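You operate a simulated robot arm through the tools that you are given. There is no shell and no other tool. Be economical: measure what you need, move in short steps, check, and stop when the job is done.

The job below is to be done with a simulated robot arm. You get a single attempt, and the scene is never put back.

JOB
Open the left desk drawer, take the grey blank module from the module insert and put it on the pink panel light on the top of the blue bench, then shut the drawer. Put one of the cube lamps from the top of the packing table on the low carton. Take the red medium box from the top of the black table and leave it on the top of the teal cabinet. Put the black adaptor on the top of the black table away in the inside of the long show tray. Take the green lantern and put it on the top of the white bench. The order is free. Set down upright: grey blank module, cube lamp, black adaptor, green lantern.
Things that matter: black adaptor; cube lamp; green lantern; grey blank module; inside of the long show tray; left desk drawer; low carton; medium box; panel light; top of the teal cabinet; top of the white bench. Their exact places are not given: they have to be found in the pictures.

It is judged by the outcome, as a careful person would: the job done as asked, and still so three seconds after it is handed in. It fails if anything else is knocked over, pushed out of place, dropped, spilled or broken.

ROBOT AND FRAMES
A 6-joint arm with a fingered hand on a trunk, on a base that drives. Base frame: it is fixed to the floor where the robot stands at the start and does not move with it; the origin is under the middle of the robot, x ahead of it, y to its left, z up. Readings come in mm, degrees, newtons and seconds.
With the tool pointing down near the work surface it reaches from about 100 to 340 mm from the robot's upright axis, wherever it stands. Its first joint turns from -115.0 to 115.0 degrees. Places, roughly: black adaptor (5x5x6 cm) [-2200, -5200, 800]; cube lamp (7x7x9 cm) [-100, 1600, 800]; green lantern [-2000, -5000, 750]; grey blank module (3x5x4 cm) [500, 200, 700]; inside of the long show tray (61x13 cm) [-5700, -1440, 820]; left desk drawer [600, 100, 700]; low carton (23x21x4 cm) [-800, 2100, 200]; medium box [-2250, -5250, 750]; panel light (6x6x3 cm) [1400, -1000, 800]; top of the teal cabinet [-3400, -6900, 600]; top of the white bench [-4700, -4800, 800]. Payload 4 kg.
The tool frame sits at the grasp point between the pads (the TCP): z along the fingers, y along the line on which they close. The tips reach 26 mm beyond it. Largest opening 164 mm; the body of the gripper starts 73 mm behind the TCP. The gripper is a hand of 5 fingers: y runs from the thumb to the fingers, the wrist lies at [0, 0, -239] in the tool frame.
Orientation is that of the tool frame in the base frame, as [roll, pitch, yaw] about the fixed x, y, z axes, in that order (R = Rz(yaw) Ry(pitch) Rx(roll)). With the fingers straight down and closing along the base's y, the tool's x points along the base's -x, its y along +y and its z along -z.

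CONTROLS
- The arm moves only by the tool apply_moves. Its argument "commands" is a list of rows, each an object of numbers (a shift or turn left out is 0): "tx", "ty", "tz": the shift along the tool's x, y, z in mm; "rx", "ry", "rz": the turn, a rotation vector about the tool's x, y, z in degrees. In form: [{"tx": .., "ty": .., "tz": .., "rx": .., "ry": .., "rz": ..}, ...]. A call has 1 to 12 rows; each row shifts and turns the commanded pose from where the row before left it, along the tool's axes as they then stand. A row lasts 0.2 s, in which the tool goes at most 50 mm and 8.6 degrees; a call with a longer step from one row to the next is refused whole. Where a pose cannot be reached the arm comes as near as it can. A force on the tool above 40 N (or 10 N above the force at the start of the call, whichever is more), or a blocked arm, ends the call early, and 0.2 s more pass. In this call time passes only in rows, and 0.2 s behind the last. The reply holds the time, the measured pose of the TCP, the force on the tool along the base axes, the opening and the grip force, in the units named above and with some noise, with the torque about the TCP (base axes, N m) and any sound that the robot's microphone picked up.
- Cameras (640 x 400 px; columns grow to the right, rows downward): "scene" is now at [-2, 174.1, 1801.6]; the picture's right is [-0.19, -0.98, 0.00], its down [-0.90, 0.18, -0.39] and it looks along [0.38, -0.07, -0.92] (base axes); focal length 265 px, centre (320, 200). "wrist" rides on the gripper at [50, -70, -93] in the tool frame; the picture's right is [0.81, 0.59, 0.00], its down [-0.43, 0.60, -0.68] and it looks along [-0.40, 0.55, 0.74] (tool axes); focal length 270 px, centre (320, 200).
- grab_frame(camera): a new picture of that camera. It takes no simulated time.
- slide_trunk(by): slides the trunk up (or, below 0, down) by that many mm; the arm and the scene camera ride with it, the base frame stays. It gives what a move gives, with no picture.
- drive_base(legs): drives the robot by 1 to 6 legs, each [ahead, left, turn to the left] in mm, mm and degrees, along the robot's own axes; the way and the turn of a leg run together, so that a leg with both is an arc; at most 1500 mm and 180 degrees a leg. The arm and the cameras ride along, it lands a little off, and it stops where it bumps. It gives what a move gives.
- set_fingers(finger1, finger2, finger3, finger4, thumb_bend): sets how far each is bent, from 0 (flat) to 1 (curled in); at 0.3 the hand is open as for a grip, at 0.7 the pads meet at the TCP. One left out holds its place. A second passes; each finger stops where it meets its share of the squeeze, and holds until it gets a number again. It is the only way to open and close the hand. It gives what a move gives, with no picture; readings hold the bend of each and the force on the fingers (four entries, about 0 where the hand has none), thumb and palm.
- turn_head(pan, tilt): turns the head with the scene camera to pan (to the left, within 155 degrees either way) and tilt (down, from -29 to 69), counted from straight ahead of the robot. It gives what a move gives.
- measure_at(camera, pixels): for up to 12 pixels [column, row] of the newest picture of that camera ("zoom" is the newest enlarged one), the place [x, y, z] in the base frame of the surface seen there, good to about 3 mm. It takes no simulated time.
- zoom(camera, box): a new picture of the part [left, top, right, bottom] of that camera's present view, enlarged. It takes no simulated time.
- job_done(): hands the job in; it is judged then, once.

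Work in short steps. Measure before you move; look again where a grasp or a placing could have gone wrong, and mend it. You have 124 turns and 126 pictures in all, those below and enlarged ones among them. Open the gripper and draw the arm clear of the work before you hand the job in, unless the task says otherwise; then end with one line.

The tools are called after "Emit:" by a JSON object that holds its "fn" and its "kwargs". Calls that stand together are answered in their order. apply_moves: Moves the arm, as the interface text tells. Its arguments: {"type":"object","properties":{"commands":{"type":"array"}},"required":["commands"]} The other tools are called the same way: slide_trunk (by) slides the trunk up or down; set_fingers (finger1, finger2, finger3, finger4, thumb_bend) moves the fingers one by one; drive_base (legs) drives the base; turn_head (pan, tilt) turns the head that bears the scene camera; grab_frame (camera) takes a picture; measure_at (camera, pixels) gives the place of the surface under pixels of a picture; zoom (camera, box) takes an enlarged picture of a part of a camera's view; job_done () hands the job in.

At the start:

```text
t: 0.0
tool_pos: [575.3, -166.1, 984.6]
orientation: [179.9, 0.0, 179.9]
ft_force: [0.0, -0.6, 0.1]
moment: [0.0, -0.01, 0.0]
grip_width: 164.0
grasp_force: 0.0
shape: jaw
bend: [0.3, 0.3, 0.3, 0.3, 0.3]
finger forces: [0.0, 0.0, 0.0, 0.0, 0.1, 0.1]
trunk travel left (down, up): [-875.0, 115.0]
robot x, y, heading: [1.4, -4.1, 0.3]
head pan, tilt: [-11.0, 67.0]
```

scene: 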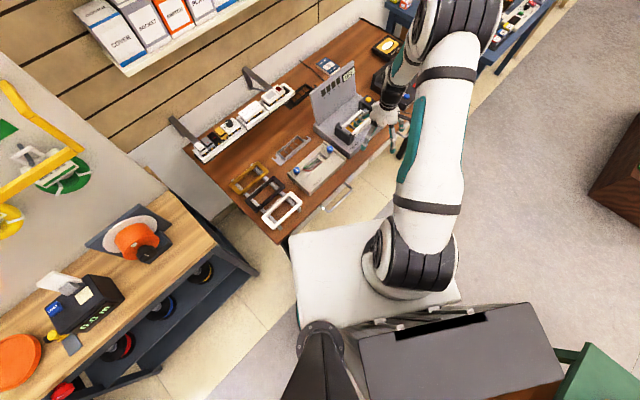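
wrist: 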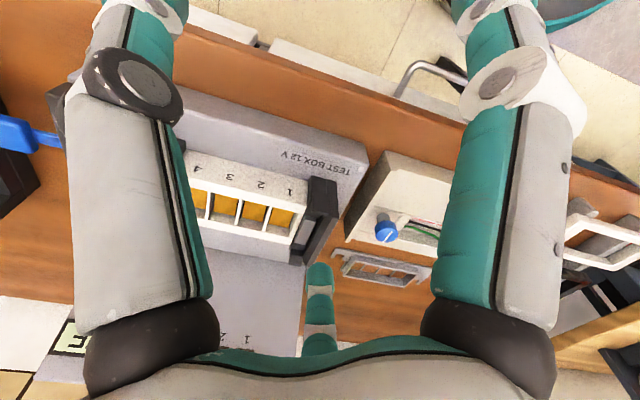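

I look closer at the desk and the drawers in the scene view.

Emit:
{"fn": "zoom", "kwargs": {"camera": "scene", "box": [180, 20, 440, 240]}}

Emit:
{"fn": "measure_at", "kwargs": {"camera": "scene", "pixels": [[338, 196], [330, 210], [350, 185], [282, 240], [405, 255], [300, 320], [455, 295], [300, 235], [385, 115], [420, 250]]}}

```text
1.82 times, centred on (310, 130) of scene
```

zoom: 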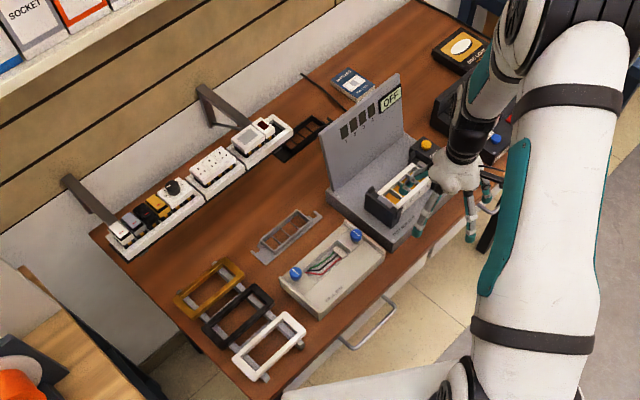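

```text
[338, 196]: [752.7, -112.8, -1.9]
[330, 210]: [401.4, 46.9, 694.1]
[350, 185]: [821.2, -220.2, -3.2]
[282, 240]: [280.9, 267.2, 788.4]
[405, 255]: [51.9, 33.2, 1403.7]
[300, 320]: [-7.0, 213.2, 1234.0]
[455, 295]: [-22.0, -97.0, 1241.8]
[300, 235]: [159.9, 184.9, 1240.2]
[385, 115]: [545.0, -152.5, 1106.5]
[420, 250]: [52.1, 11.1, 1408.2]
```

The left drawer's handle is the loop near zoom (370,325). I measure it and the desk edge.

Emit:
{"fn": "measure_at", "kwargs": {"camera": "zoom", "pixels": [[340, 345], [350, 348], [375, 333], [393, 305], [386, 295], [300, 385], [330, 340], [390, 270], [420, 255], [100, 230], [270, 345], [318, 318]]}}

Emit:
{"fn": "turn_head", "kwargs": {"pan": 0, "tilt": 40}}

Emit:
{"fn": "grab_frame", "kwargs": {"camera": "scene"}}

```text
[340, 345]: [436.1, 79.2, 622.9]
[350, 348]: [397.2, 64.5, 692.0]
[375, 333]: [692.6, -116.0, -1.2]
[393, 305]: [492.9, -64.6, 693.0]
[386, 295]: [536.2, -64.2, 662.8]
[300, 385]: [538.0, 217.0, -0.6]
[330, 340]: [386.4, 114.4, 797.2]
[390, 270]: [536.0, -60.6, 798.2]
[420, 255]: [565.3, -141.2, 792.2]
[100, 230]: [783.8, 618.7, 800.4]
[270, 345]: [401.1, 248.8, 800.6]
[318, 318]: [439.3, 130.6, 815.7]
```

```text
t: 0.9
tool_pos: [574.7, -167.0, 984.5]
orientation: [179.9, 0.0, 179.9]
ft_force: [-0.7, -0.5, 0.7]
moment: [-0.01, 0.01, 0.0]
grip_width: 164.0
grasp_force: 0.1
shape: jaw
bend: [0.3, 0.3, 0.3, 0.3, 0.3]
finger forces: [0.0, 0.0, 0.0, 0.0, 0.0, 0.1]
trunk travel left (down, up): [-875.0, 115.0]
robot x, y, heading: [-1.4, -4.1, -0.1]
head pan, tilt: [0.0, 40.0]
```

```text
122 pictures are left
```

scene: 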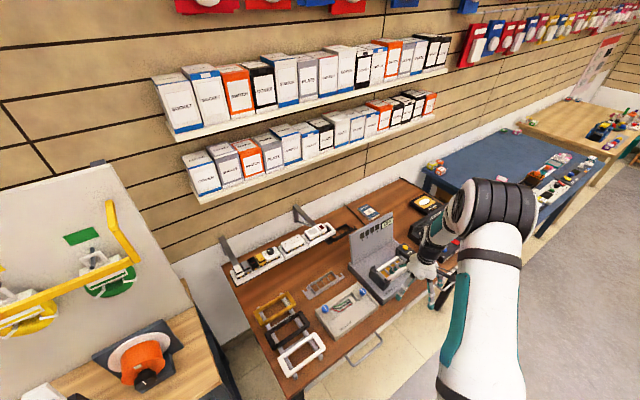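

Desk front runs along (0.6,-0.8), handle at z≈692. I pull the arm in and up, then look around to the right and back before driving.

Emit:
{"fn": "apply_moves", "kwargs": {"commands": [{"tz": -45}, {"tz": -45}, {"tx": 45}, {"tx": 45}, {"tx": 45}, {"tx": 45}, {"tx": 45}]}}

Emit:
{"fn": "turn_head", "kwargs": {"pan": -75, "tilt": 35}}

Emit:
{"fn": "grab_frame", "kwargs": {"camera": "scene"}}

Emit:
{"fn": "turn_head", "kwargs": {"pan": -150, "tilt": 35}}

Emit:
{"fn": "grab_frame", "kwargs": {"camera": "scene"}}

Emit:
{"fn": "turn_head", "kwargs": {"pan": 90, "tilt": 35}}

Emit:
{"fn": "grab_frame", "kwargs": {"camera": "scene"}}

```text
t: 2.5
tool_pos: [347.0, -167.3, 1072.7]
orientation: [-180.0, 0.0, 180.0]
ft_force: [0.7, 0.5, 0.0]
moment: [-0.05, -0.02, -0.01]
grip_width: 164.0
grasp_force: 0.0
shape: jaw
bend: [0.3, 0.3, 0.3, 0.3, 0.3]
finger forces: [0.0, 0.0, 0.0, 0.1, 0.0, 0.2]
trunk travel left (down, up): [-875.0, 115.0]
robot x, y, heading: [1.1, 2.6, 0.1]
head pan, tilt: [0.0, 40.0]
```

```text
t: 4.0
tool_pos: [348.8, -167.4, 1071.2]
orientation: [179.9, 0.0, -180.0]
ft_force: [0.5, 0.5, 0.1]
moment: [0.0, -0.03, 0.02]
grip_width: 164.1
grasp_force: 0.0
shape: jaw
bend: [0.3, 0.3, 0.3, 0.3, 0.3]
finger forces: [0.0, 0.1, 0.1, 0.0, 0.0, 0.0]
trunk travel left (down, up): [-875.0, 115.0]
robot x, y, heading: [-0.9, 1.1, -0.3]
head pan, tilt: [-75.0, 35.0]
```

```text
121 pictures are left
```

scene: 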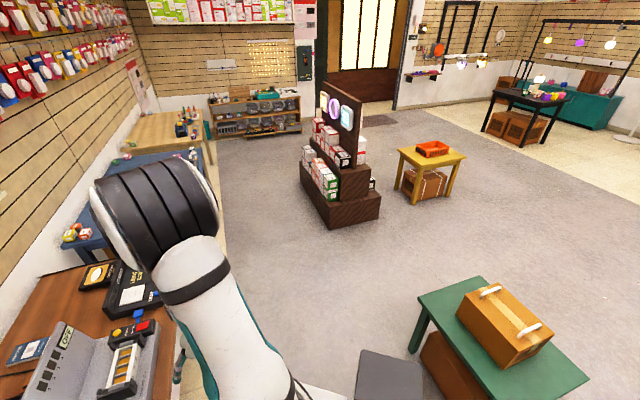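

```text
t: 5.5
tool_pos: [349.3, -166.7, 1072.7]
orientation: [-180.0, -0.1, -180.0]
ft_force: [0.0, -0.5, 1.2]
moment: [0.0, -0.04, 0.02]
grip_width: 164.1
grasp_force: 0.0
shape: jaw
bend: [0.3, 0.3, 0.3, 0.3, 0.3]
finger forces: [0.1, 0.0, 0.1, 0.0, 0.0, 0.0]
trunk travel left (down, up): [-875.0, 115.0]
robot x, y, heading: [-3.0, -1.5, 0.0]
head pan, tilt: [-150.0, 35.0]
```

```text
120 pictures are left
```

scene: 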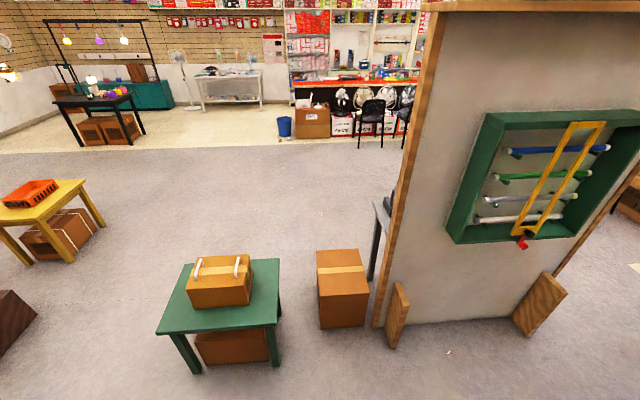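

```text
t: 8.8
tool_pos: [348.7, -167.8, 1072.2]
orientation: [180.0, 0.0, -180.0]
ft_force: [-0.2, -0.6, 0.5]
moment: [0.01, -0.03, 0.0]
grip_width: 163.9
grasp_force: 0.0
shape: jaw
bend: [0.3, 0.3, 0.3, 0.3, 0.3]
finger forces: [0.1, 0.1, 0.0, 0.1, 0.0, 0.1]
trunk travel left (down, up): [-875.0, 115.0]
robot x, y, heading: [-0.1, -0.4, -0.1]
head pan, tilt: [90.0, 35.0]
```

```text
119 pictures are left
```

scene: 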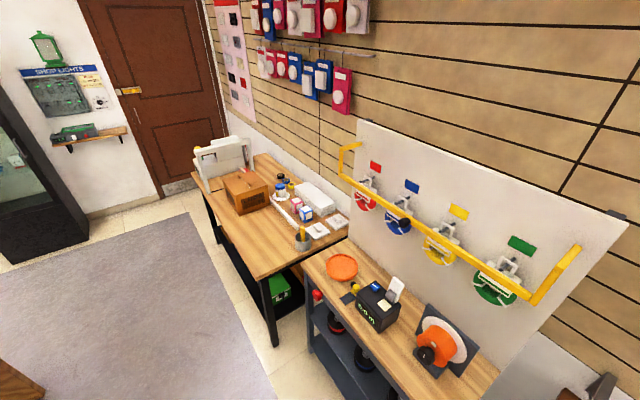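

Overview clear: desk ahead, packing table to the left, others behind. I drive in front of the left drawer, facing it (heading ~37°).

Emit:
{"fn": "drive_base", "kwargs": {"legs": [[0, -286, 0], [0, 0, 37]]}}

Emit:
{"fn": "turn_head", "kwargs": {"pan": 0, "tilt": 55}}

Emit:
{"fn": "grab_frame", "kwargs": {"camera": "scene"}}

Emit:
{"fn": "turn_head", "kwargs": {"pan": -110, "tilt": 60}}

Emit:
{"fn": "grab_frame", "kwargs": {"camera": "scene"}}

```text
t: 12.6
tool_pos: [379.7, -211.9, 1071.4]
orientation: [180.0, 0.0, -142.7]
ft_force: [0.0, -0.1, -0.6]
moment: [0.02, -0.02, -0.01]
grip_width: 163.8
grasp_force: 0.0
shape: jaw
bend: [0.3, 0.3, 0.3, 0.3, 0.3]
finger forces: [0.1, 0.0, 0.1, 0.0, 0.0, 0.1]
trunk travel left (down, up): [-875.0, 115.0]
robot x, y, heading: [1.8, -294.7, 37.3]
head pan, tilt: [90.0, 35.0]
```

```text
t: 14.2
tool_pos: [378.7, -210.9, 1071.6]
orientation: [-180.0, -0.1, -142.7]
ft_force: [-0.5, 0.1, 0.3]
moment: [-0.01, -0.02, -0.01]
grip_width: 163.8
grasp_force: 0.0
shape: jaw
bend: [0.3, 0.3, 0.3, 0.3, 0.3]
finger forces: [0.0, 0.1, 0.1, 0.0, 0.1, 0.0]
trunk travel left (down, up): [-875.0, 115.0]
robot x, y, heading: [1.4, -291.6, 37.2]
head pan, tilt: [0.0, 55.0]
```

```text
118 pictures are left
```

scene: 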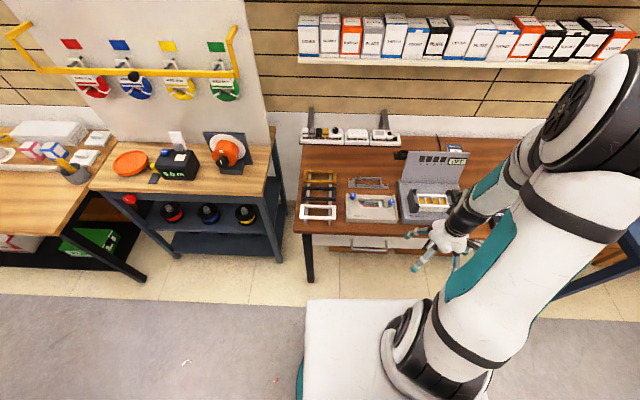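

```text
t: 16.1
tool_pos: [378.5, -212.9, 1071.8]
orientation: [180.0, 0.0, -142.6]
ft_force: [-0.5, 0.4, -0.2]
moment: [0.0, 0.03, 0.0]
grip_width: 163.8
grasp_force: 0.1
shape: jaw
bend: [0.3, 0.3, 0.3, 0.3, 0.3]
finger forces: [0.1, 0.0, 0.0, 0.1, 0.0, 0.1]
trunk travel left (down, up): [-875.0, 115.0]
robot x, y, heading: [4.4, -292.7, 37.2]
head pan, tilt: [-110.0, 60.0]
```

```text
117 pictures are left
```

scene: 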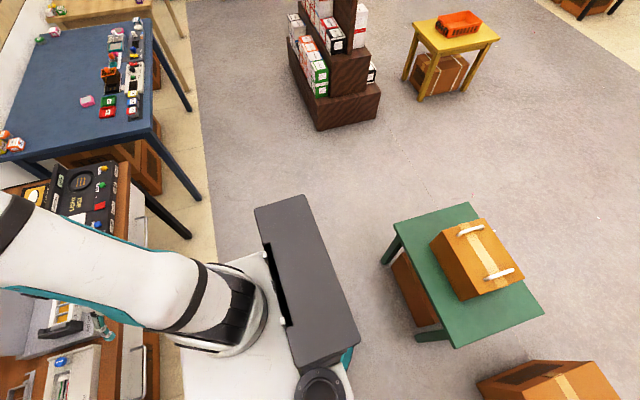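

Space is fine. I lower the trunk 550 mm and turn the tool so that its y points back (thumb ahead), ready to tip it horizontal.

Emit:
{"fn": "slide_trunk", "kwargs": {"by": -550}}

Emit:
{"fn": "apply_moves", "kwargs": {"commands": [{"rz": -8.5}, {"rz": -8.5}, {"rz": -8.5}, {"rz": -8.5}, {"rz": -8.5}, {"rz": -8.5}, {"rz": -8.5}, {"rz": -8.5}, {"rz": -8.5}, {"rz": -8.5}, {"rz": -5}]}}

Emit:
{"fn": "apply_moves", "kwargs": {"commands": [{"rx": 8.5}, {"rx": 8.5}, {"rx": 8.5}, {"rx": 8.5}, {"rx": 8.5}, {"rx": 8.5}, {"rx": 8.5}, {"rx": 8.5}, {"rx": 8.5}, {"rx": 3.5}]}}

Emit:
{"fn": "turn_head", "kwargs": {"pan": 0, "tilt": 50}}

Emit:
{"fn": "grab_frame", "kwargs": {"camera": "scene"}}

Emit:
{"fn": "grab_frame", "kwargs": {"camera": "wrist"}}

```text
refused: -550 is not a number from -400 to 400
```

```text
t: 18.5
tool_pos: [338.1, -154.9, 1027.9]
orientation: [180.0, -4.5, -53.5]
ft_force: [-0.1, 0.0, -0.3]
moment: [-0.01, -0.04, 0.0]
grip_width: 163.8
grasp_force: 0.1
shape: jaw
bend: [0.3, 0.3, 0.3, 0.3, 0.3]
finger forces: [0.0, 0.1, 0.0, 0.0, 0.0, 0.1]
out of reach, approached as far as the arm can: row 7, 8, 9, 10, 11
trunk travel left (down, up): [-875.0, 115.0]
robot x, y, heading: [1.9, -293.3, 37.4]
head pan, tilt: [-110.0, 60.0]
```

```text
t: 20.7
tool_pos: [533.8, -188.6, 1227.1]
orientation: [-100.4, -2.8, -53.1]
ft_force: [-0.8, 0.6, 0.7]
moment: [0.0, -0.01, 0.0]
grip_width: 164.0
grasp_force: 0.1
shape: jaw
bend: [0.3, 0.3, 0.3, 0.3, 0.3]
finger forces: [0.0, 0.0, 0.1, 0.0, 0.0, 0.0]
out of reach, approached as far as the arm can: row 1, 2, 3, 4, 5, 6, 7, 8, 9, 10
trunk travel left (down, up): [-875.0, 115.0]
robot x, y, heading: [2.1, -292.4, 37.1]
head pan, tilt: [-110.0, 60.0]
```

```text
t: 22.6
tool_pos: [533.1, -188.7, 1225.9]
orientation: [-100.5, -2.8, -53.2]
ft_force: [0.5, -0.2, -0.4]
moment: [-0.01, -0.03, 0.02]
grip_width: 163.9
grasp_force: 0.1
shape: jaw
bend: [0.3, 0.3, 0.3, 0.3, 0.3]
finger forces: [0.0, 0.0, 0.1, 0.1, 0.0, 0.0]
trunk travel left (down, up): [-875.0, 115.0]
robot x, y, heading: [1.0, -291.9, 37.4]
head pan, tilt: [0.0, 50.0]
```

```text
116 pictures are left
```

scene: 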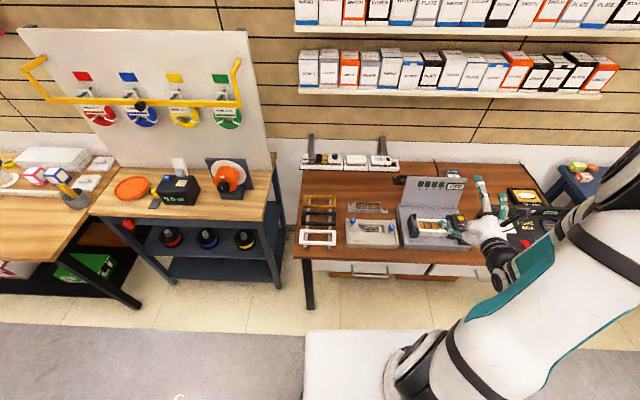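

```text
115 pictures are left
```

wrist: 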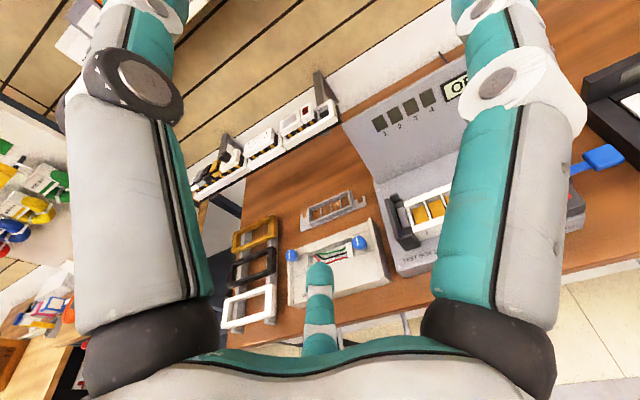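

The horizontal pose works (tool z along the desk normal, thumb up). I retract, shift 204 mm left in line with the handle, then lower the trunk ~535 mm.

Emit:
{"fn": "apply_moves", "kwargs": {"commands": [{"tz": -40}, {"tz": -35}, {"tx": -41}, {"tx": -41}, {"tx": -41}, {"tx": -41}, {"tx": -40}, {"rx": 5}, {"rx": 5}]}}

Emit:
{"fn": "slide_trunk", "kwargs": {"by": -400}}

Emit:
{"fn": "slide_trunk", "kwargs": {"by": -100}}

Emit:
{"fn": "grab_frame", "kwargs": {"camera": "scene"}}

Emit:
{"fn": "grab_frame", "kwargs": {"camera": "wrist"}}

```text
t: 24.6
tool_pos: [541.7, -162.2, 1274.8]
orientation: [-90.5, -2.7, -53.0]
ft_force: [-0.4, 0.4, 0.6]
moment: [0.02, -0.01, 0.0]
grip_width: 163.9
grasp_force: 0.0
shape: jaw
bend: [0.3, 0.3, 0.3, 0.3, 0.3]
finger forces: [0.0, 0.0, 0.1, 0.1, 0.0, 0.0]
out of reach, approached as far as the arm can: row 1, 2, 3, 4, 5, 6, 7, 8, 9
trunk travel left (down, up): [-875.0, 115.0]
robot x, y, heading: [1.6, -290.0, 37.3]
head pan, tilt: [0.0, 50.0]
```

```text
t: 28.4
tool_pos: [541.6, -161.9, 874.1]
orientation: [-90.5, -2.8, -53.1]
ft_force: [-0.5, 0.8, 0.2]
moment: [0.01, 0.0, -0.01]
grip_width: 163.6
grasp_force: 0.1
shape: jaw
bend: [0.3, 0.3, 0.3, 0.3, 0.3]
finger forces: [0.0, 0.0, 0.0, 0.1, 0.0, 0.0]
trunk travel left (down, up): [-475.0, 515.0]
robot x, y, heading: [2.4, -290.8, 37.7]
head pan, tilt: [0.0, 50.0]
```

```text
t: 29.8
tool_pos: [540.7, -160.9, 773.9]
orientation: [-90.5, -2.7, -53.1]
ft_force: [-0.6, 0.1, -0.5]
moment: [-0.01, 0.0, -0.02]
grip_width: 163.7
grasp_force: 0.0
shape: jaw
bend: [0.3, 0.3, 0.3, 0.3, 0.3]
finger forces: [0.0, 0.1, 0.1, 0.1, 0.0, 0.0]
trunk travel left (down, up): [-375.0, 615.0]
robot x, y, heading: [1.1, -291.0, 37.2]
head pan, tilt: [0.0, 50.0]
```

```text
114 pictures are left
```

scene: 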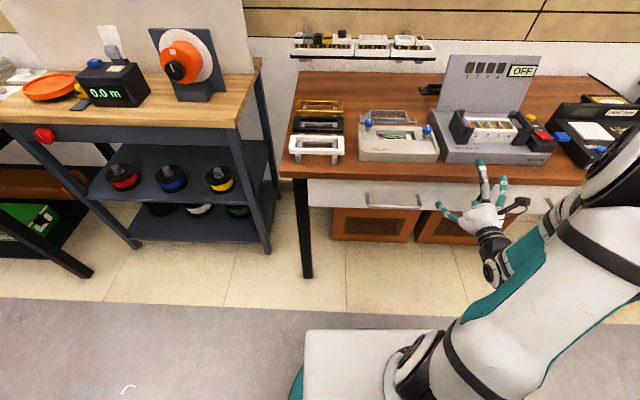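

```text
113 pictures are left
```

wrist: 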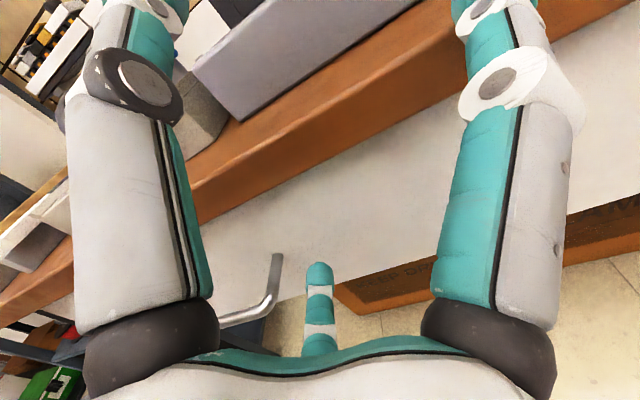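

The arm cannot follow the sideways shift, so I'll shift with the base. I check the clearance of the cart on the left and re-measure the handle (365–420, 207).

Emit:
{"fn": "measure_at", "kwargs": {"camera": "scene", "pixels": [[267, 250], [305, 275], [370, 206], [395, 207], [418, 207], [330, 192], [480, 195], [300, 390], [305, 335], [435, 335]]}}

```text
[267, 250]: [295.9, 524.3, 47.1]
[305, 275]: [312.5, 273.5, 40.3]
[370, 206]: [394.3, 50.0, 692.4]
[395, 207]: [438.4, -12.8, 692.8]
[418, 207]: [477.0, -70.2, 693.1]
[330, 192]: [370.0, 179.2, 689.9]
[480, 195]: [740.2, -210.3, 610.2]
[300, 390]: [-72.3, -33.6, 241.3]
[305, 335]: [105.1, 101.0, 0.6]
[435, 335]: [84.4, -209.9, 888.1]
```

Clear. I drive back 60 mm and left 186 mm, then lower so that the TCP comes to z≈692.

Emit:
{"fn": "drive_base", "kwargs": {"legs": [[-70, 0, 0], [0, 184, 0]]}}

Emit:
{"fn": "slide_trunk", "kwargs": {"by": -81}}

Emit:
{"fn": "grab_frame", "kwargs": {"camera": "scene"}}

Emit:
{"fn": "grab_frame", "kwargs": {"camera": "wrist"}}

```text
t: 31.9
tool_pos: [374.4, -58.6, 774.3]
orientation: [-90.5, -2.7, -53.3]
ft_force: [0.0, -0.9, -0.4]
moment: [0.0, 0.01, -0.04]
grip_width: 164.1
grasp_force: 0.0
shape: jaw
bend: [0.3, 0.3, 0.3, 0.3, 0.3]
finger forces: [0.0, 0.0, 0.0, 0.1, 0.1, 0.0]
trunk travel left (down, up): [-375.0, 615.0]
robot x, y, heading: [-166.2, -190.6, 37.4]
head pan, tilt: [0.0, 50.0]
```

```text
t: 33.1
tool_pos: [375.6, -57.7, 694.2]
orientation: [-90.5, -2.8, -53.2]
ft_force: [0.0, 1.0, 0.1]
moment: [-0.03, -0.03, -0.05]
grip_width: 163.9
grasp_force: 0.0
shape: jaw
bend: [0.3, 0.3, 0.3, 0.3, 0.3]
finger forces: [0.0, 0.1, 0.0, 0.1, 0.0, 0.1]
trunk travel left (down, up): [-294.0, 696.0]
robot x, y, heading: [-166.2, -187.3, 37.3]
head pan, tilt: [0.0, 50.0]
```

```text
112 pictures are left
```

scene: 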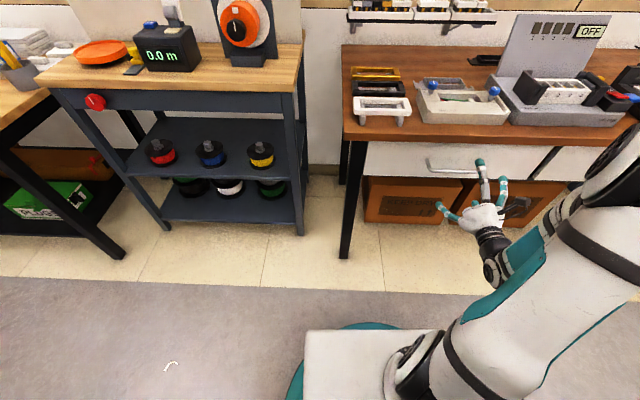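

```text
111 pictures are left
```

wrist: 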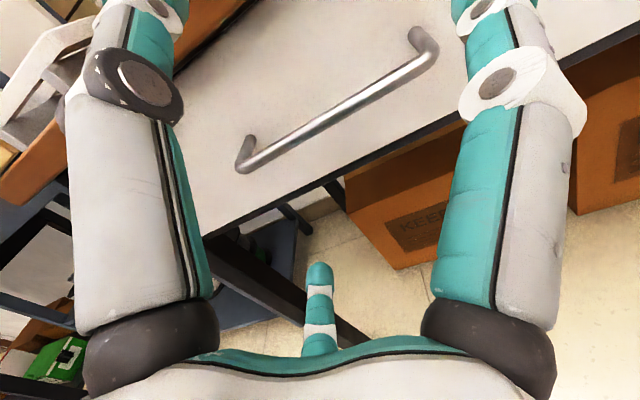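

The handle is centred in the open hand. I drive 72 mm ahead so the bar sits at the grasp point, then close the hand.

Emit:
{"fn": "drive_base", "kwargs": {"legs": [[72, 0, 0]]}}

Emit:
{"fn": "grab_frame", "kwargs": {"camera": "wrist"}}

```text
t: 34.1
tool_pos: [429.8, -13.6, 694.4]
orientation: [-90.5, -2.6, -53.1]
ft_force: [0.0, 0.2, -0.3]
moment: [0.04, -0.04, 0.02]
grip_width: 164.1
grasp_force: 0.1
shape: jaw
bend: [0.3, 0.3, 0.3, 0.3, 0.3]
finger forces: [0.0, 0.1, 0.0, 0.0, 0.0, 0.0]
trunk travel left (down, up): [-294.0, 696.0]
robot x, y, heading: [-105.8, -142.5, 37.4]
head pan, tilt: [0.0, 50.0]
```

```text
110 pictures are left
```

wrist: 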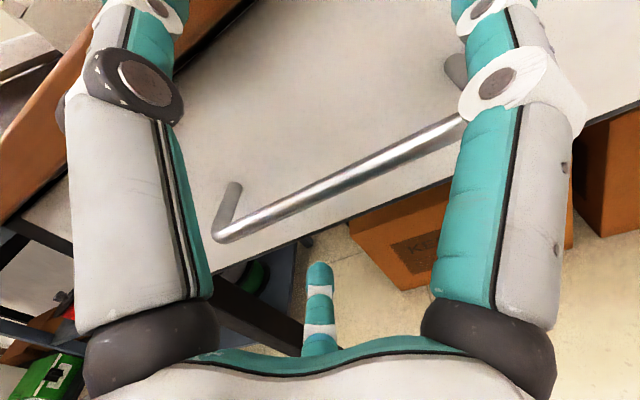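

Bar is between thumb and fingers. I close the hand on it.

Emit:
{"fn": "set_fingers", "kwargs": {"finger1": 0.75, "finger2": 0.75, "finger3": 0.75, "finger4": 0.75, "thumb_bend": 0.75}}

Emit:
{"fn": "grab_frame", "kwargs": {"camera": "wrist"}}

```text
t: 35.1
tool_pos: [431.4, -13.8, 694.1]
orientation: [-90.6, -2.8, -53.2]
ft_force: [1.3, 2.2, 2.7]
moment: [0.01, 0.0, 0.0]
grip_width: 0.0
grasp_force: 18.7
shape: fingers
bend: [0.66, 0.72, 0.72, 0.66, 0.72]
finger forces: [12.1, 7.6, 7.2, 11.6, 0.1, 0.0]
trunk travel left (down, up): [-294.0, 696.0]
robot x, y, heading: [-106.1, -144.4, 37.6]
head pan, tilt: [0.0, 50.0]
```

```text
109 pictures are left
```

wrist: 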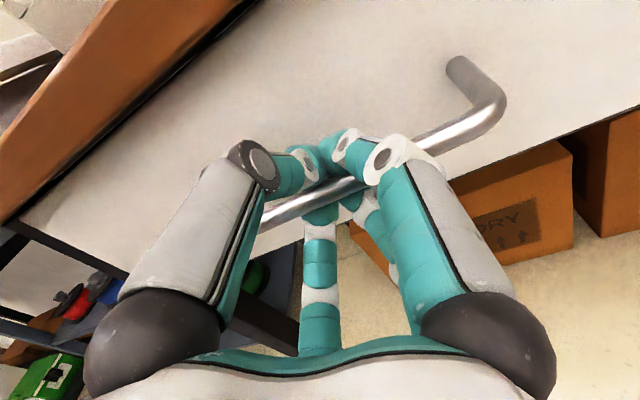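

The bar is enclosed. I pull by backing up 150 mm.

Emit:
{"fn": "drive_base", "kwargs": {"legs": [[-150, 0, 0]]}}

Emit:
{"fn": "grab_frame", "kwargs": {"camera": "scene"}}

```text
t: 36.5
tool_pos: [313.3, -106.1, 693.5]
orientation: [-90.5, -2.8, -53.3]
ft_force: [0.4, -0.6, 4.8]
moment: [0.06, 0.08, 0.02]
grip_width: 0.1
grasp_force: 2.3
shape: fingers
bend: [0.72, 0.73, 0.73, 0.66, 0.73]
finger forces: [1.2, 0.0, 0.1, 3.5, 0.1, 0.0]
trunk travel left (down, up): [-294.0, 696.0]
robot x, y, heading: [-226.0, -235.4, 37.5]
head pan, tilt: [0.0, 50.0]
```

```text
108 pictures are left
```

scene: 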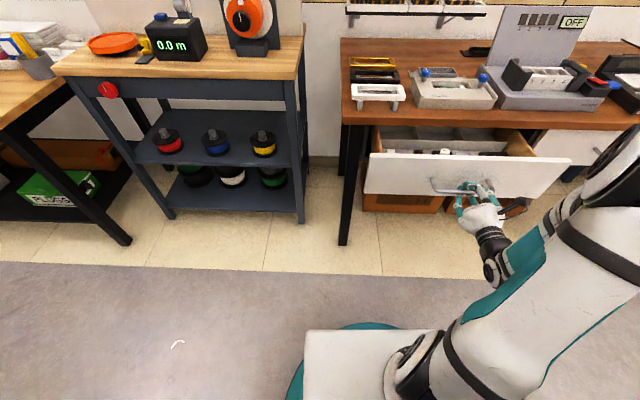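

The drawer slides. I pull a further 110 mm and look.

Emit:
{"fn": "drive_base", "kwargs": {"legs": [[-110, 0, 0]]}}

Emit:
{"fn": "turn_head", "kwargs": {"pan": -5, "tilt": 40}}

Emit:
{"fn": "grab_frame", "kwargs": {"camera": "scene"}}

Emit:
{"fn": "zoom", "kwargs": {"camera": "scene", "box": [330, 120, 590, 280]}}

```text
t: 37.7
tool_pos: [225.3, -173.4, 694.0]
orientation: [-90.6, -2.8, -53.4]
ft_force: [1.1, -1.1, 1.8]
moment: [0.03, 0.04, -0.01]
grip_width: 0.1
grasp_force: 0.7
shape: fingers
bend: [0.72, 0.73, 0.73, 0.66, 0.73]
finger forces: [0.1, 0.1, 0.0, 1.6, 0.0, 0.0]
trunk travel left (down, up): [-294.0, 696.0]
robot x, y, heading: [-316.6, -300.0, 37.4]
head pan, tilt: [0.0, 50.0]
```

```text
t: 38.4
tool_pos: [226.8, -174.2, 694.0]
orientation: [-90.5, -2.7, -53.5]
ft_force: [0.4, 0.8, 1.6]
moment: [0.06, 0.06, 0.03]
grip_width: 0.0
grasp_force: 1.2
shape: fingers
bend: [0.72, 0.73, 0.73, 0.66, 0.73]
finger forces: [0.1, 0.0, 0.0, 1.5, 0.1, 0.0]
trunk travel left (down, up): [-294.0, 696.0]
robot x, y, heading: [-314.5, -297.4, 36.9]
head pan, tilt: [-5.0, 40.0]
```

```text
107 pictures are left
```

scene: 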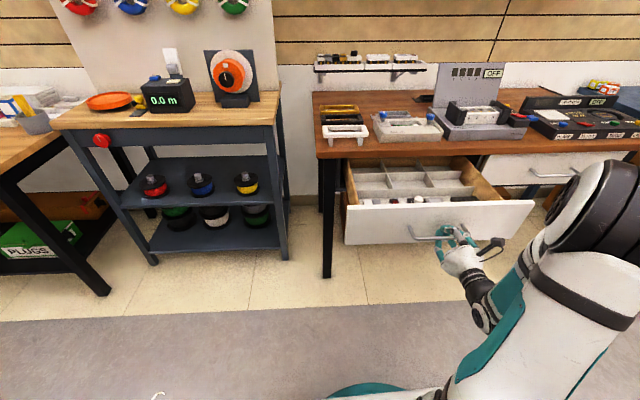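

```text
2.46 times, centred on (460, 200) of scene
```

zoom: 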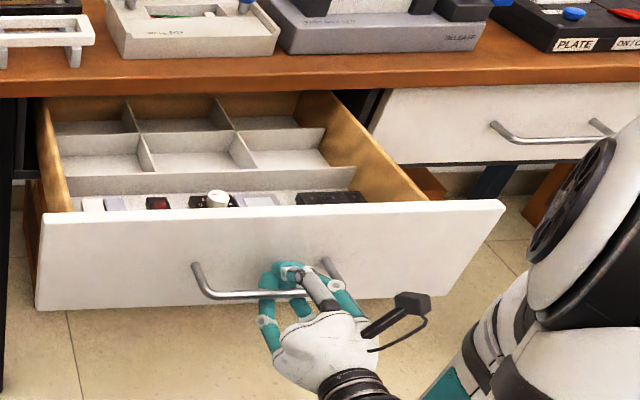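

Drawer is open ~260 mm with the insert row at the front. I release, back off 60 mm, raise the trunk, and look in (and behind).

Emit:
{"fn": "set_fingers", "kwargs": {"finger1": 0.3, "finger2": 0.3, "finger3": 0.3, "finger4": 0.3, "thumb_bend": 0.3}}

Emit:
{"fn": "drive_base", "kwargs": {"legs": [[-60, 0, 0]]}}

Emit:
{"fn": "slide_trunk", "kwargs": {"by": 400}}

Emit:
{"fn": "slide_trunk", "kwargs": {"by": 180}}

Emit:
{"fn": "turn_head", "kwargs": {"pan": -5, "tilt": 58}}

Emit:
{"fn": "zoom", "kwargs": {"camera": "scene", "box": [280, 60, 600, 260]}}

Emit:
{"fn": "turn_head", "kwargs": {"pan": -150, "tilt": 50}}

Emit:
{"fn": "grab_frame", "kwargs": {"camera": "scene"}}

```text
t: 39.4
tool_pos: [226.1, -173.8, 692.7]
orientation: [-90.5, -2.8, -53.4]
ft_force: [0.0, 0.4, -0.3]
moment: [-0.01, -0.02, 0.0]
grip_width: 90.5
grasp_force: 0.0
shape: fingers
bend: [0.3, 0.3, 0.3, 0.3, 0.3]
finger forces: [0.0, 0.0, 0.1, 0.0, 0.1, 0.0]
trunk travel left (down, up): [-294.0, 696.0]
robot x, y, heading: [-312.0, -300.9, 37.3]
head pan, tilt: [-5.0, 40.0]
```

```text
t: 40.4
tool_pos: [177.9, -209.7, 692.3]
orientation: [-90.4, -2.8, -53.4]
ft_force: [-0.3, -0.4, -0.2]
moment: [0.02, -0.01, 0.0]
grip_width: 90.4
grasp_force: 0.0
shape: fingers
bend: [0.3, 0.3, 0.3, 0.3, 0.3]
finger forces: [0.0, 0.0, 0.0, 0.1, 0.1, 0.0]
trunk travel left (down, up): [-294.0, 696.0]
robot x, y, heading: [-361.7, -338.5, 37.3]
head pan, tilt: [-5.0, 40.0]
```

```text
t: 44.2
tool_pos: [178.2, -210.4, 1093.8]
orientation: [-90.4, -2.8, -53.4]
ft_force: [0.7, 0.0, -0.2]
moment: [0.04, -0.01, -0.02]
grip_width: 90.6
grasp_force: 0.0
shape: fingers
bend: [0.3, 0.3, 0.3, 0.3, 0.3]
finger forces: [0.0, 0.0, 0.1, 0.0, 0.1, 0.1]
trunk travel left (down, up): [-694.0, 296.0]
robot x, y, heading: [-360.0, -337.6, 37.3]
head pan, tilt: [-5.0, 40.0]
```

```text
t: 46.2
tool_pos: [177.7, -210.1, 1272.9]
orientation: [-90.5, -2.8, -53.4]
ft_force: [0.5, -0.3, 0.2]
moment: [0.02, 0.0, -0.01]
grip_width: 90.3
grasp_force: 0.0
shape: fingers
bend: [0.3, 0.3, 0.3, 0.3, 0.3]
finger forces: [0.0, 0.0, 0.1, 0.0, 0.1, 0.1]
trunk travel left (down, up): [-874.0, 116.0]
robot x, y, heading: [-364.8, -336.3, 37.2]
head pan, tilt: [-5.0, 40.0]
```

```text
t: 47.0
tool_pos: [178.1, -209.2, 1272.6]
orientation: [-90.5, -2.8, -53.4]
ft_force: [-1.0, 0.0, -0.2]
moment: [0.05, 0.0, 0.0]
grip_width: 90.8
grasp_force: 0.0
shape: fingers
bend: [0.3, 0.3, 0.3, 0.3, 0.3]
finger forces: [0.0, 0.0, 0.1, 0.0, 0.0, 0.1]
trunk travel left (down, up): [-874.0, 116.0]
robot x, y, heading: [-362.9, -336.9, 37.1]
head pan, tilt: [-5.0, 58.0]
```

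```text
2.00 times, centred on (440, 160) of scene
```

zoom: 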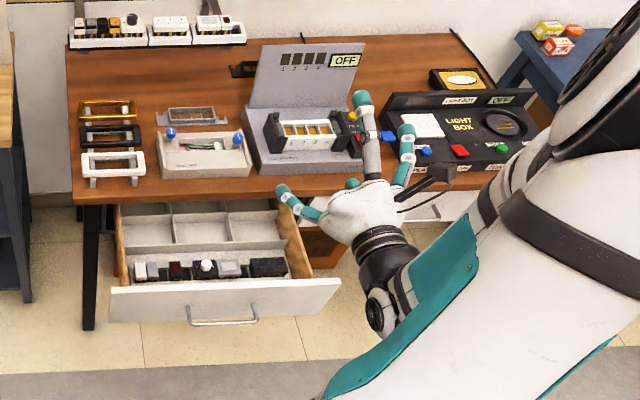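

```text
t: 49.3
tool_pos: [178.4, -210.0, 1273.3]
orientation: [-90.5, -2.8, -53.3]
ft_force: [0.5, 0.1, 0.2]
moment: [-0.04, 0.0, -0.02]
grip_width: 90.5
grasp_force: 0.0
shape: fingers
bend: [0.3, 0.3, 0.3, 0.3, 0.3]
finger forces: [0.1, 0.1, 0.0, 0.0, 0.0, 0.0]
trunk travel left (down, up): [-874.0, 116.0]
robot x, y, heading: [-363.4, -335.6, 37.4]
head pan, tilt: [-150.0, 50.0]
```

```text
104 pictures are left
```

scene: 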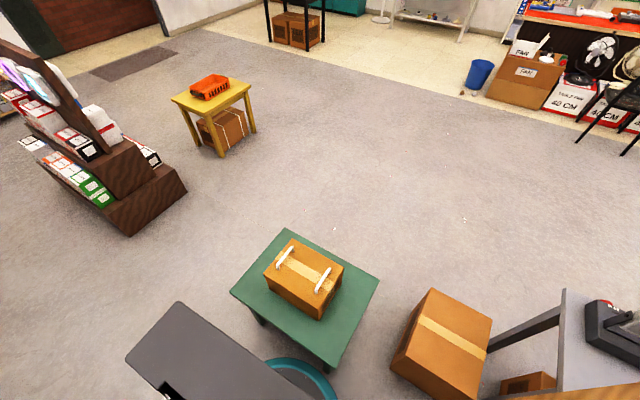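

The teal base ring is near the green table, so I measure that, and zoom onto the insert.

Emit:
{"fn": "measure_at", "kwargs": {"camera": "scene", "pixels": [[290, 365], [325, 385], [345, 362], [232, 291], [285, 230], [378, 282], [180, 305], [280, 375]]}}

Emit:
{"fn": "turn_head", "kwargs": {"pan": 5, "tilt": 58}}

Emit:
{"fn": "zoom", "kwargs": {"camera": "scene", "box": [290, 140, 430, 230]}}

```text
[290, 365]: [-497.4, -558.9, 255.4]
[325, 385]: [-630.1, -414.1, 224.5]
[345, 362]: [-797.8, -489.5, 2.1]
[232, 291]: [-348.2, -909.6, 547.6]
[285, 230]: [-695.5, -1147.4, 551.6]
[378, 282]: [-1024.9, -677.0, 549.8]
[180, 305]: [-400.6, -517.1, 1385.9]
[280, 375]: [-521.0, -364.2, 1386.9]
```

```text
t: 51.7
tool_pos: [178.7, -209.0, 1273.5]
orientation: [-90.6, -2.7, -53.4]
ft_force: [-0.2, 0.7, 0.0]
moment: [0.01, -0.01, 0.0]
grip_width: 90.9
grasp_force: 0.0
shape: fingers
bend: [0.3, 0.3, 0.3, 0.3, 0.3]
finger forces: [0.1, 0.0, 0.0, 0.1, 0.1, 0.0]
trunk travel left (down, up): [-874.0, 116.0]
robot x, y, heading: [-364.6, -335.7, 37.2]
head pan, tilt: [5.0, 58.0]
```

```text
4.44 times, centred on (360, 185) of scene
```

zoom: 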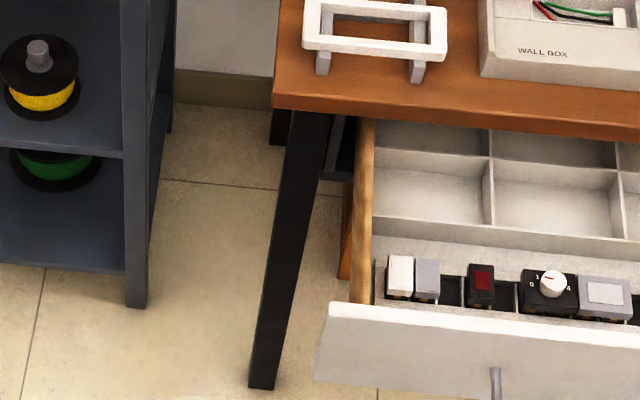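

The narrow plain grey item at zoom (427,275) looks like the grey blank. I measure the insert items.

Emit:
{"fn": "measure_at", "kwargs": {"camera": "zoom", "pixels": [[400, 264], [427, 266], [417, 266], [438, 268], [427, 290], [480, 270], [605, 290], [580, 290], [450, 285], [450, 305], [380, 290], [500, 240]]}}

Emit:
{"fn": "zoom", "kwargs": {"camera": "scene", "box": [365, 185, 450, 235]}}

```text
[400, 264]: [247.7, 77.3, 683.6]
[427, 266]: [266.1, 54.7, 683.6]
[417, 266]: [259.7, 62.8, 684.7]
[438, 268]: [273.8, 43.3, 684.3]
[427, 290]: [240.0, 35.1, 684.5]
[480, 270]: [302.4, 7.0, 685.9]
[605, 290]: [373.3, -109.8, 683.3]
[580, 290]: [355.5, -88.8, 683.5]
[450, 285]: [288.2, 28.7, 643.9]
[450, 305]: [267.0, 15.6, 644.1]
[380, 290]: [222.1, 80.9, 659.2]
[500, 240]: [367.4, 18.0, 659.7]
```

```text
7.53 times, centred on (408, 210) of scene
```

zoom: 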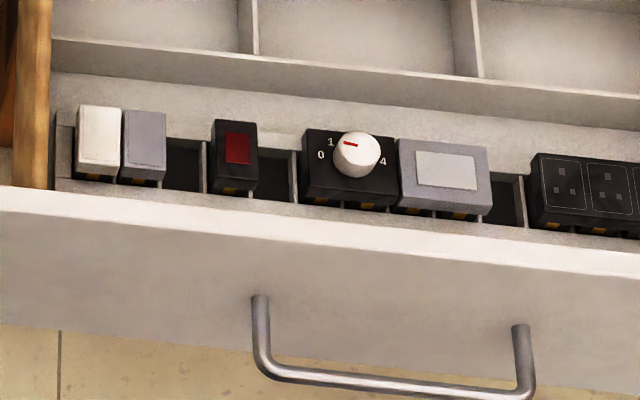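

Grey blank confirmed at (143,140) in this zoom. I measure its edges, the drawer front's top edge and the slot wall.

Emit:
{"fn": "measure_at", "kwargs": {"camera": "zoom", "pixels": [[143, 113], [143, 166], [127, 140], [160, 142], [105, 140], [143, 202], [143, 190], [143, 225], [143, 95], [143, 75], [185, 175], [203, 165]]}}

Emit:
{"fn": "zoom", "kwargs": {"camera": "scene", "box": [390, 60, 550, 180]}}

```text
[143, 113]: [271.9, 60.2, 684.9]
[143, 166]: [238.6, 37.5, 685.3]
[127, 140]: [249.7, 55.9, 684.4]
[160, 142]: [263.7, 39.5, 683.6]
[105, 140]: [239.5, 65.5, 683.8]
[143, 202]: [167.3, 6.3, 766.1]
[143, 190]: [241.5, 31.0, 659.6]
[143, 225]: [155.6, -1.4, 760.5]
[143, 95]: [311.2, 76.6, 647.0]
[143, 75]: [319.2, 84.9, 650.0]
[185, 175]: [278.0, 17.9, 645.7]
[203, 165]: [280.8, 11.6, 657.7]
```

```text
3.33 times, centred on (470, 120) of scene
```

zoom: 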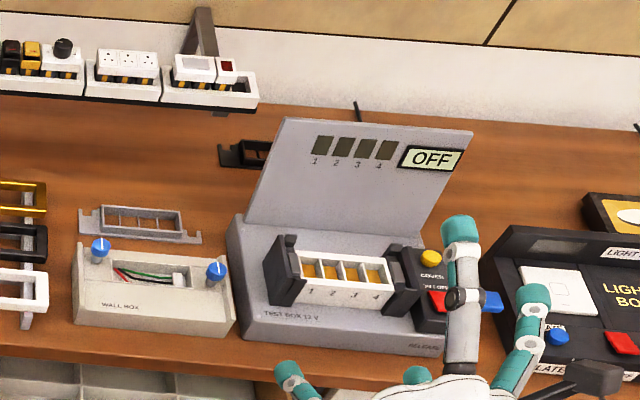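

I need to know which digit is which; I bend the digits one at a time and look through the wrist camera.

Emit:
{"fn": "set_fingers", "kwargs": {"finger1": 0.65}}

Emit:
{"fn": "grab_frame", "kwargs": {"camera": "wrist"}}

Emit:
{"fn": "set_fingers", "kwargs": {"finger1": 0.3, "finger2": 0.65}}

Emit:
{"fn": "grab_frame", "kwargs": {"camera": "wrist"}}

Emit:
{"fn": "set_fingers", "kwargs": {"finger2": 0.3, "thumb_bend": 0.65}}

Emit:
{"fn": "grab_frame", "kwargs": {"camera": "wrist"}}

Emit:
{"fn": "set_fingers", "kwargs": {"thumb_bend": 0.3, "finger3": 1.0}}

Emit:
{"fn": "grab_frame", "kwargs": {"camera": "wrist"}}

Emit:
{"fn": "set_fingers", "kwargs": {"finger1": 0, "finger2": 0, "finger3": 0, "finger4": 0, "thumb_bend": 0}}

Emit:
{"fn": "grab_frame", "kwargs": {"camera": "wrist"}}

```text
t: 52.7
tool_pos: [178.4, -209.6, 1272.7]
orientation: [-90.5, -2.9, -53.4]
ft_force: [-0.8, 0.1, -0.8]
moment: [-0.03, 0.02, -0.02]
grip_width: 71.0
grasp_force: 0.0
shape: fingers
bend: [0.65, 0.3, 0.3, 0.3, 0.3]
finger forces: [0.0, 0.0, 0.0, 0.0, 0.1, 0.1]
trunk travel left (down, up): [-874.0, 116.0]
robot x, y, heading: [-362.5, -337.1, 37.2]
head pan, tilt: [5.0, 58.0]
```

```text
100 pictures are left
```

wrist: 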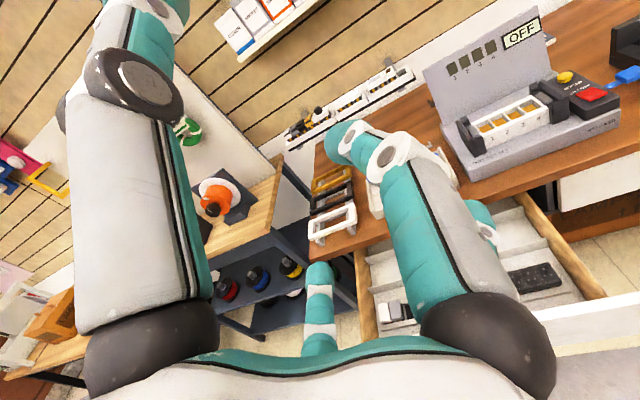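

```text
t: 53.7
tool_pos: [178.2, -209.7, 1273.0]
orientation: [-90.5, -2.7, -53.4]
ft_force: [0.2, 0.3, 0.5]
moment: [0.01, -0.04, -0.01]
grip_width: 90.7
grasp_force: 0.1
shape: fingers
bend: [0.3, 0.65, 0.3, 0.3, 0.3]
finger forces: [0.1, 0.0, 0.0, 0.0, 0.0, 0.0]
trunk travel left (down, up): [-874.0, 116.0]
robot x, y, heading: [-360.3, -335.2, 37.1]
head pan, tilt: [5.0, 58.0]
```

```text
99 pictures are left
```

wrist: 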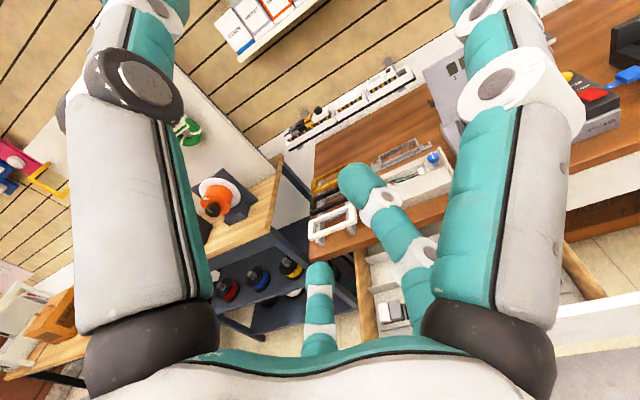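

```text
t: 54.7
tool_pos: [177.8, -209.6, 1274.2]
orientation: [-90.6, -2.8, -53.4]
ft_force: [-0.3, 0.0, -0.2]
moment: [0.0, -0.02, -0.02]
grip_width: 71.0
grasp_force: 0.2
shape: fingers
bend: [0.3, 0.3, 0.3, 0.3, 0.65]
finger forces: [0.1, 0.1, 0.0, 0.1, 0.0, 0.0]
trunk travel left (down, up): [-874.0, 116.0]
robot x, y, heading: [-365.9, -336.9, 37.1]
head pan, tilt: [5.0, 58.0]
```

```text
98 pictures are left
```

wrist: 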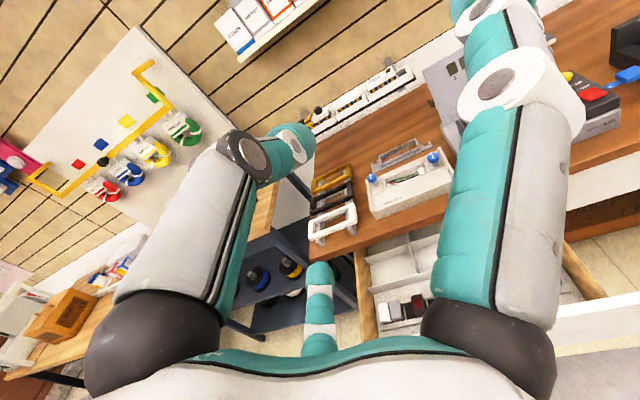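

```text
t: 55.7
tool_pos: [178.7, -209.5, 1273.3]
orientation: [-90.5, -2.7, -53.4]
ft_force: [0.7, -0.2, 0.5]
moment: [0.01, 0.01, 0.01]
grip_width: 90.2
grasp_force: 0.0
shape: fingers
bend: [0.3, 0.3, 1.0, 0.3, 0.3]
finger forces: [0.1, 0.0, 0.0, 0.0, 0.0, 0.0]
trunk travel left (down, up): [-874.0, 116.0]
robot x, y, heading: [-359.6, -335.3, 37.4]
head pan, tilt: [5.0, 58.0]
```

```text
97 pictures are left
```

wrist: 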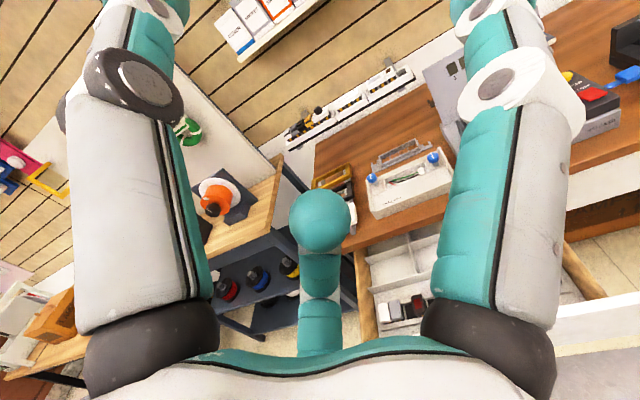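

```text
t: 56.7
tool_pos: [178.1, -210.1, 1273.1]
orientation: [-90.4, -2.8, -53.5]
ft_force: [-0.1, 0.1, -0.9]
moment: [-0.01, -0.01, -0.03]
grip_width: 123.4
grasp_force: 0.0
shape: fingers
bend: [0.01, 0.01, 0.01, 0.01, 0.0]
finger forces: [0.0, 0.0, 0.1, 0.0, 0.0, 0.0]
trunk travel left (down, up): [-874.0, 116.0]
robot x, y, heading: [-360.3, -340.6, 37.1]
head pan, tilt: [5.0, 58.0]
```

```text
96 pictures are left
```

wrist: 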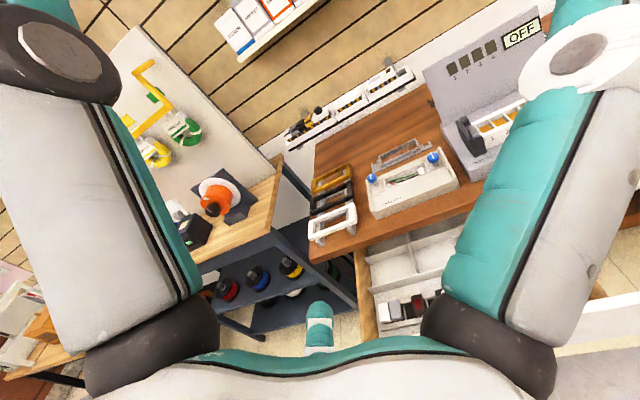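

The digits form a pentagon: thumb −y, then fingers 1–4 every 72°. For the tight neighbour I'll pinch with thumb + finger 2 and keep the others curled; I check how that looks.

Emit:
{"fn": "set_fingers", "kwargs": {"finger1": 1.0, "finger2": 0.3, "finger3": 1.0, "finger4": 1.0, "thumb_bend": 0.3}}

Emit:
{"fn": "grab_frame", "kwargs": {"camera": "wrist"}}

Emit:
{"fn": "zoom", "kwargs": {"camera": "scene", "box": [390, 100, 550, 200]}}

Emit:
{"fn": "set_fingers", "kwargs": {"finger2": 0.6, "thumb_bend": 0.6}}

Emit:
{"fn": "grab_frame", "kwargs": {"camera": "wrist"}}

Emit:
{"fn": "zoom", "kwargs": {"camera": "scene", "box": [390, 100, 550, 200]}}

```text
t: 57.7
tool_pos: [177.9, -209.7, 1272.5]
orientation: [-90.5, -2.8, -53.4]
ft_force: [0.0, -0.1, 0.3]
moment: [0.0, 0.01, 0.0]
grip_width: 73.2
grasp_force: 0.1
shape: fingers
bend: [0.77, 0.3, 0.75, 0.75, 0.3]
finger forces: [0.0, 0.1, 0.0, 0.0, 0.1, 0.0]
trunk travel left (down, up): [-874.0, 116.0]
robot x, y, heading: [-364.6, -335.2, 36.9]
head pan, tilt: [5.0, 58.0]
```

```text
95 pictures are left
```

wrist: 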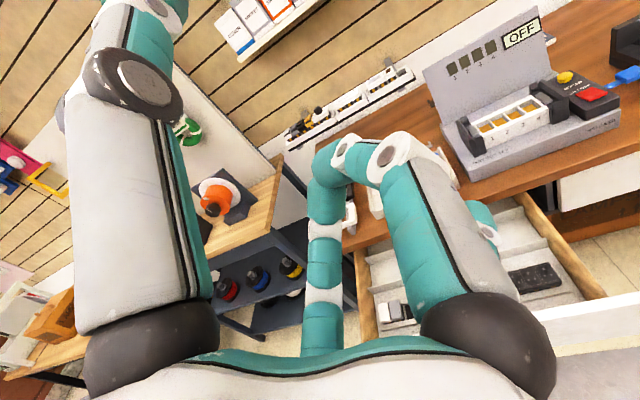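

```text
4.00 times, centred on (470, 150) of scene
```

zoom: 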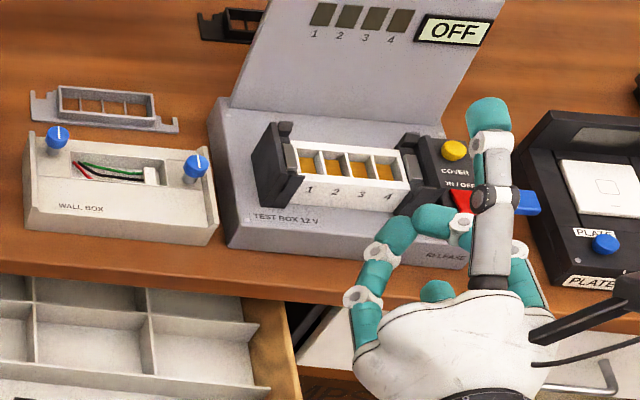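

```text
t: 58.7
tool_pos: [178.4, -208.9, 1274.1]
orientation: [-90.4, -2.7, -53.5]
ft_force: [0.2, -0.2, 0.1]
moment: [-0.01, 0.0, -0.01]
grip_width: 16.2
grasp_force: 0.1
shape: fingers
bend: [0.86, 0.6, 0.79, 0.79, 0.6]
finger forces: [0.0, 0.1, 0.0, 0.1, 0.1, 0.0]
trunk travel left (down, up): [-874.0, 116.0]
robot x, y, heading: [-362.0, -336.2, 37.3]
head pan, tilt: [5.0, 58.0]
```

```text
93 pictures are left
```

wrist: 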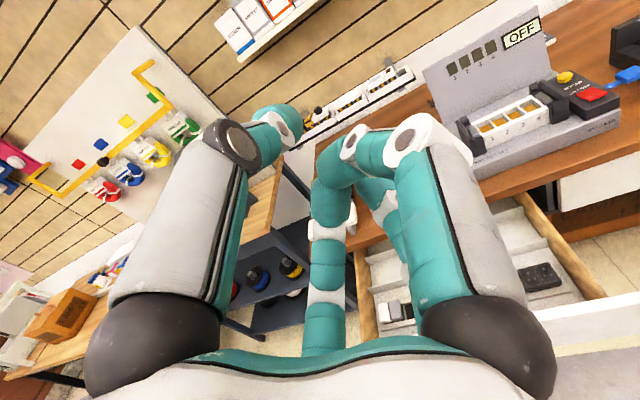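

```text
4.00 times, centred on (470, 150) of scene
```

zoom: 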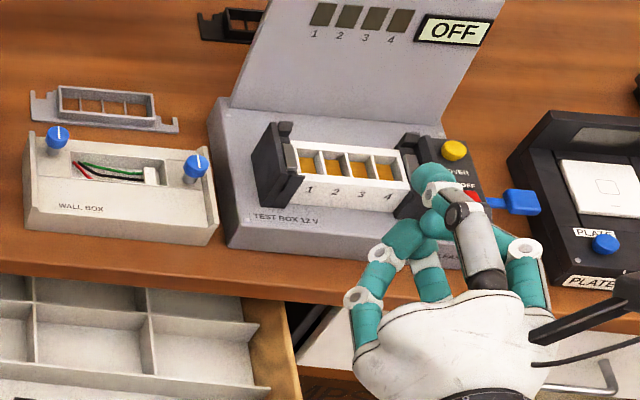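

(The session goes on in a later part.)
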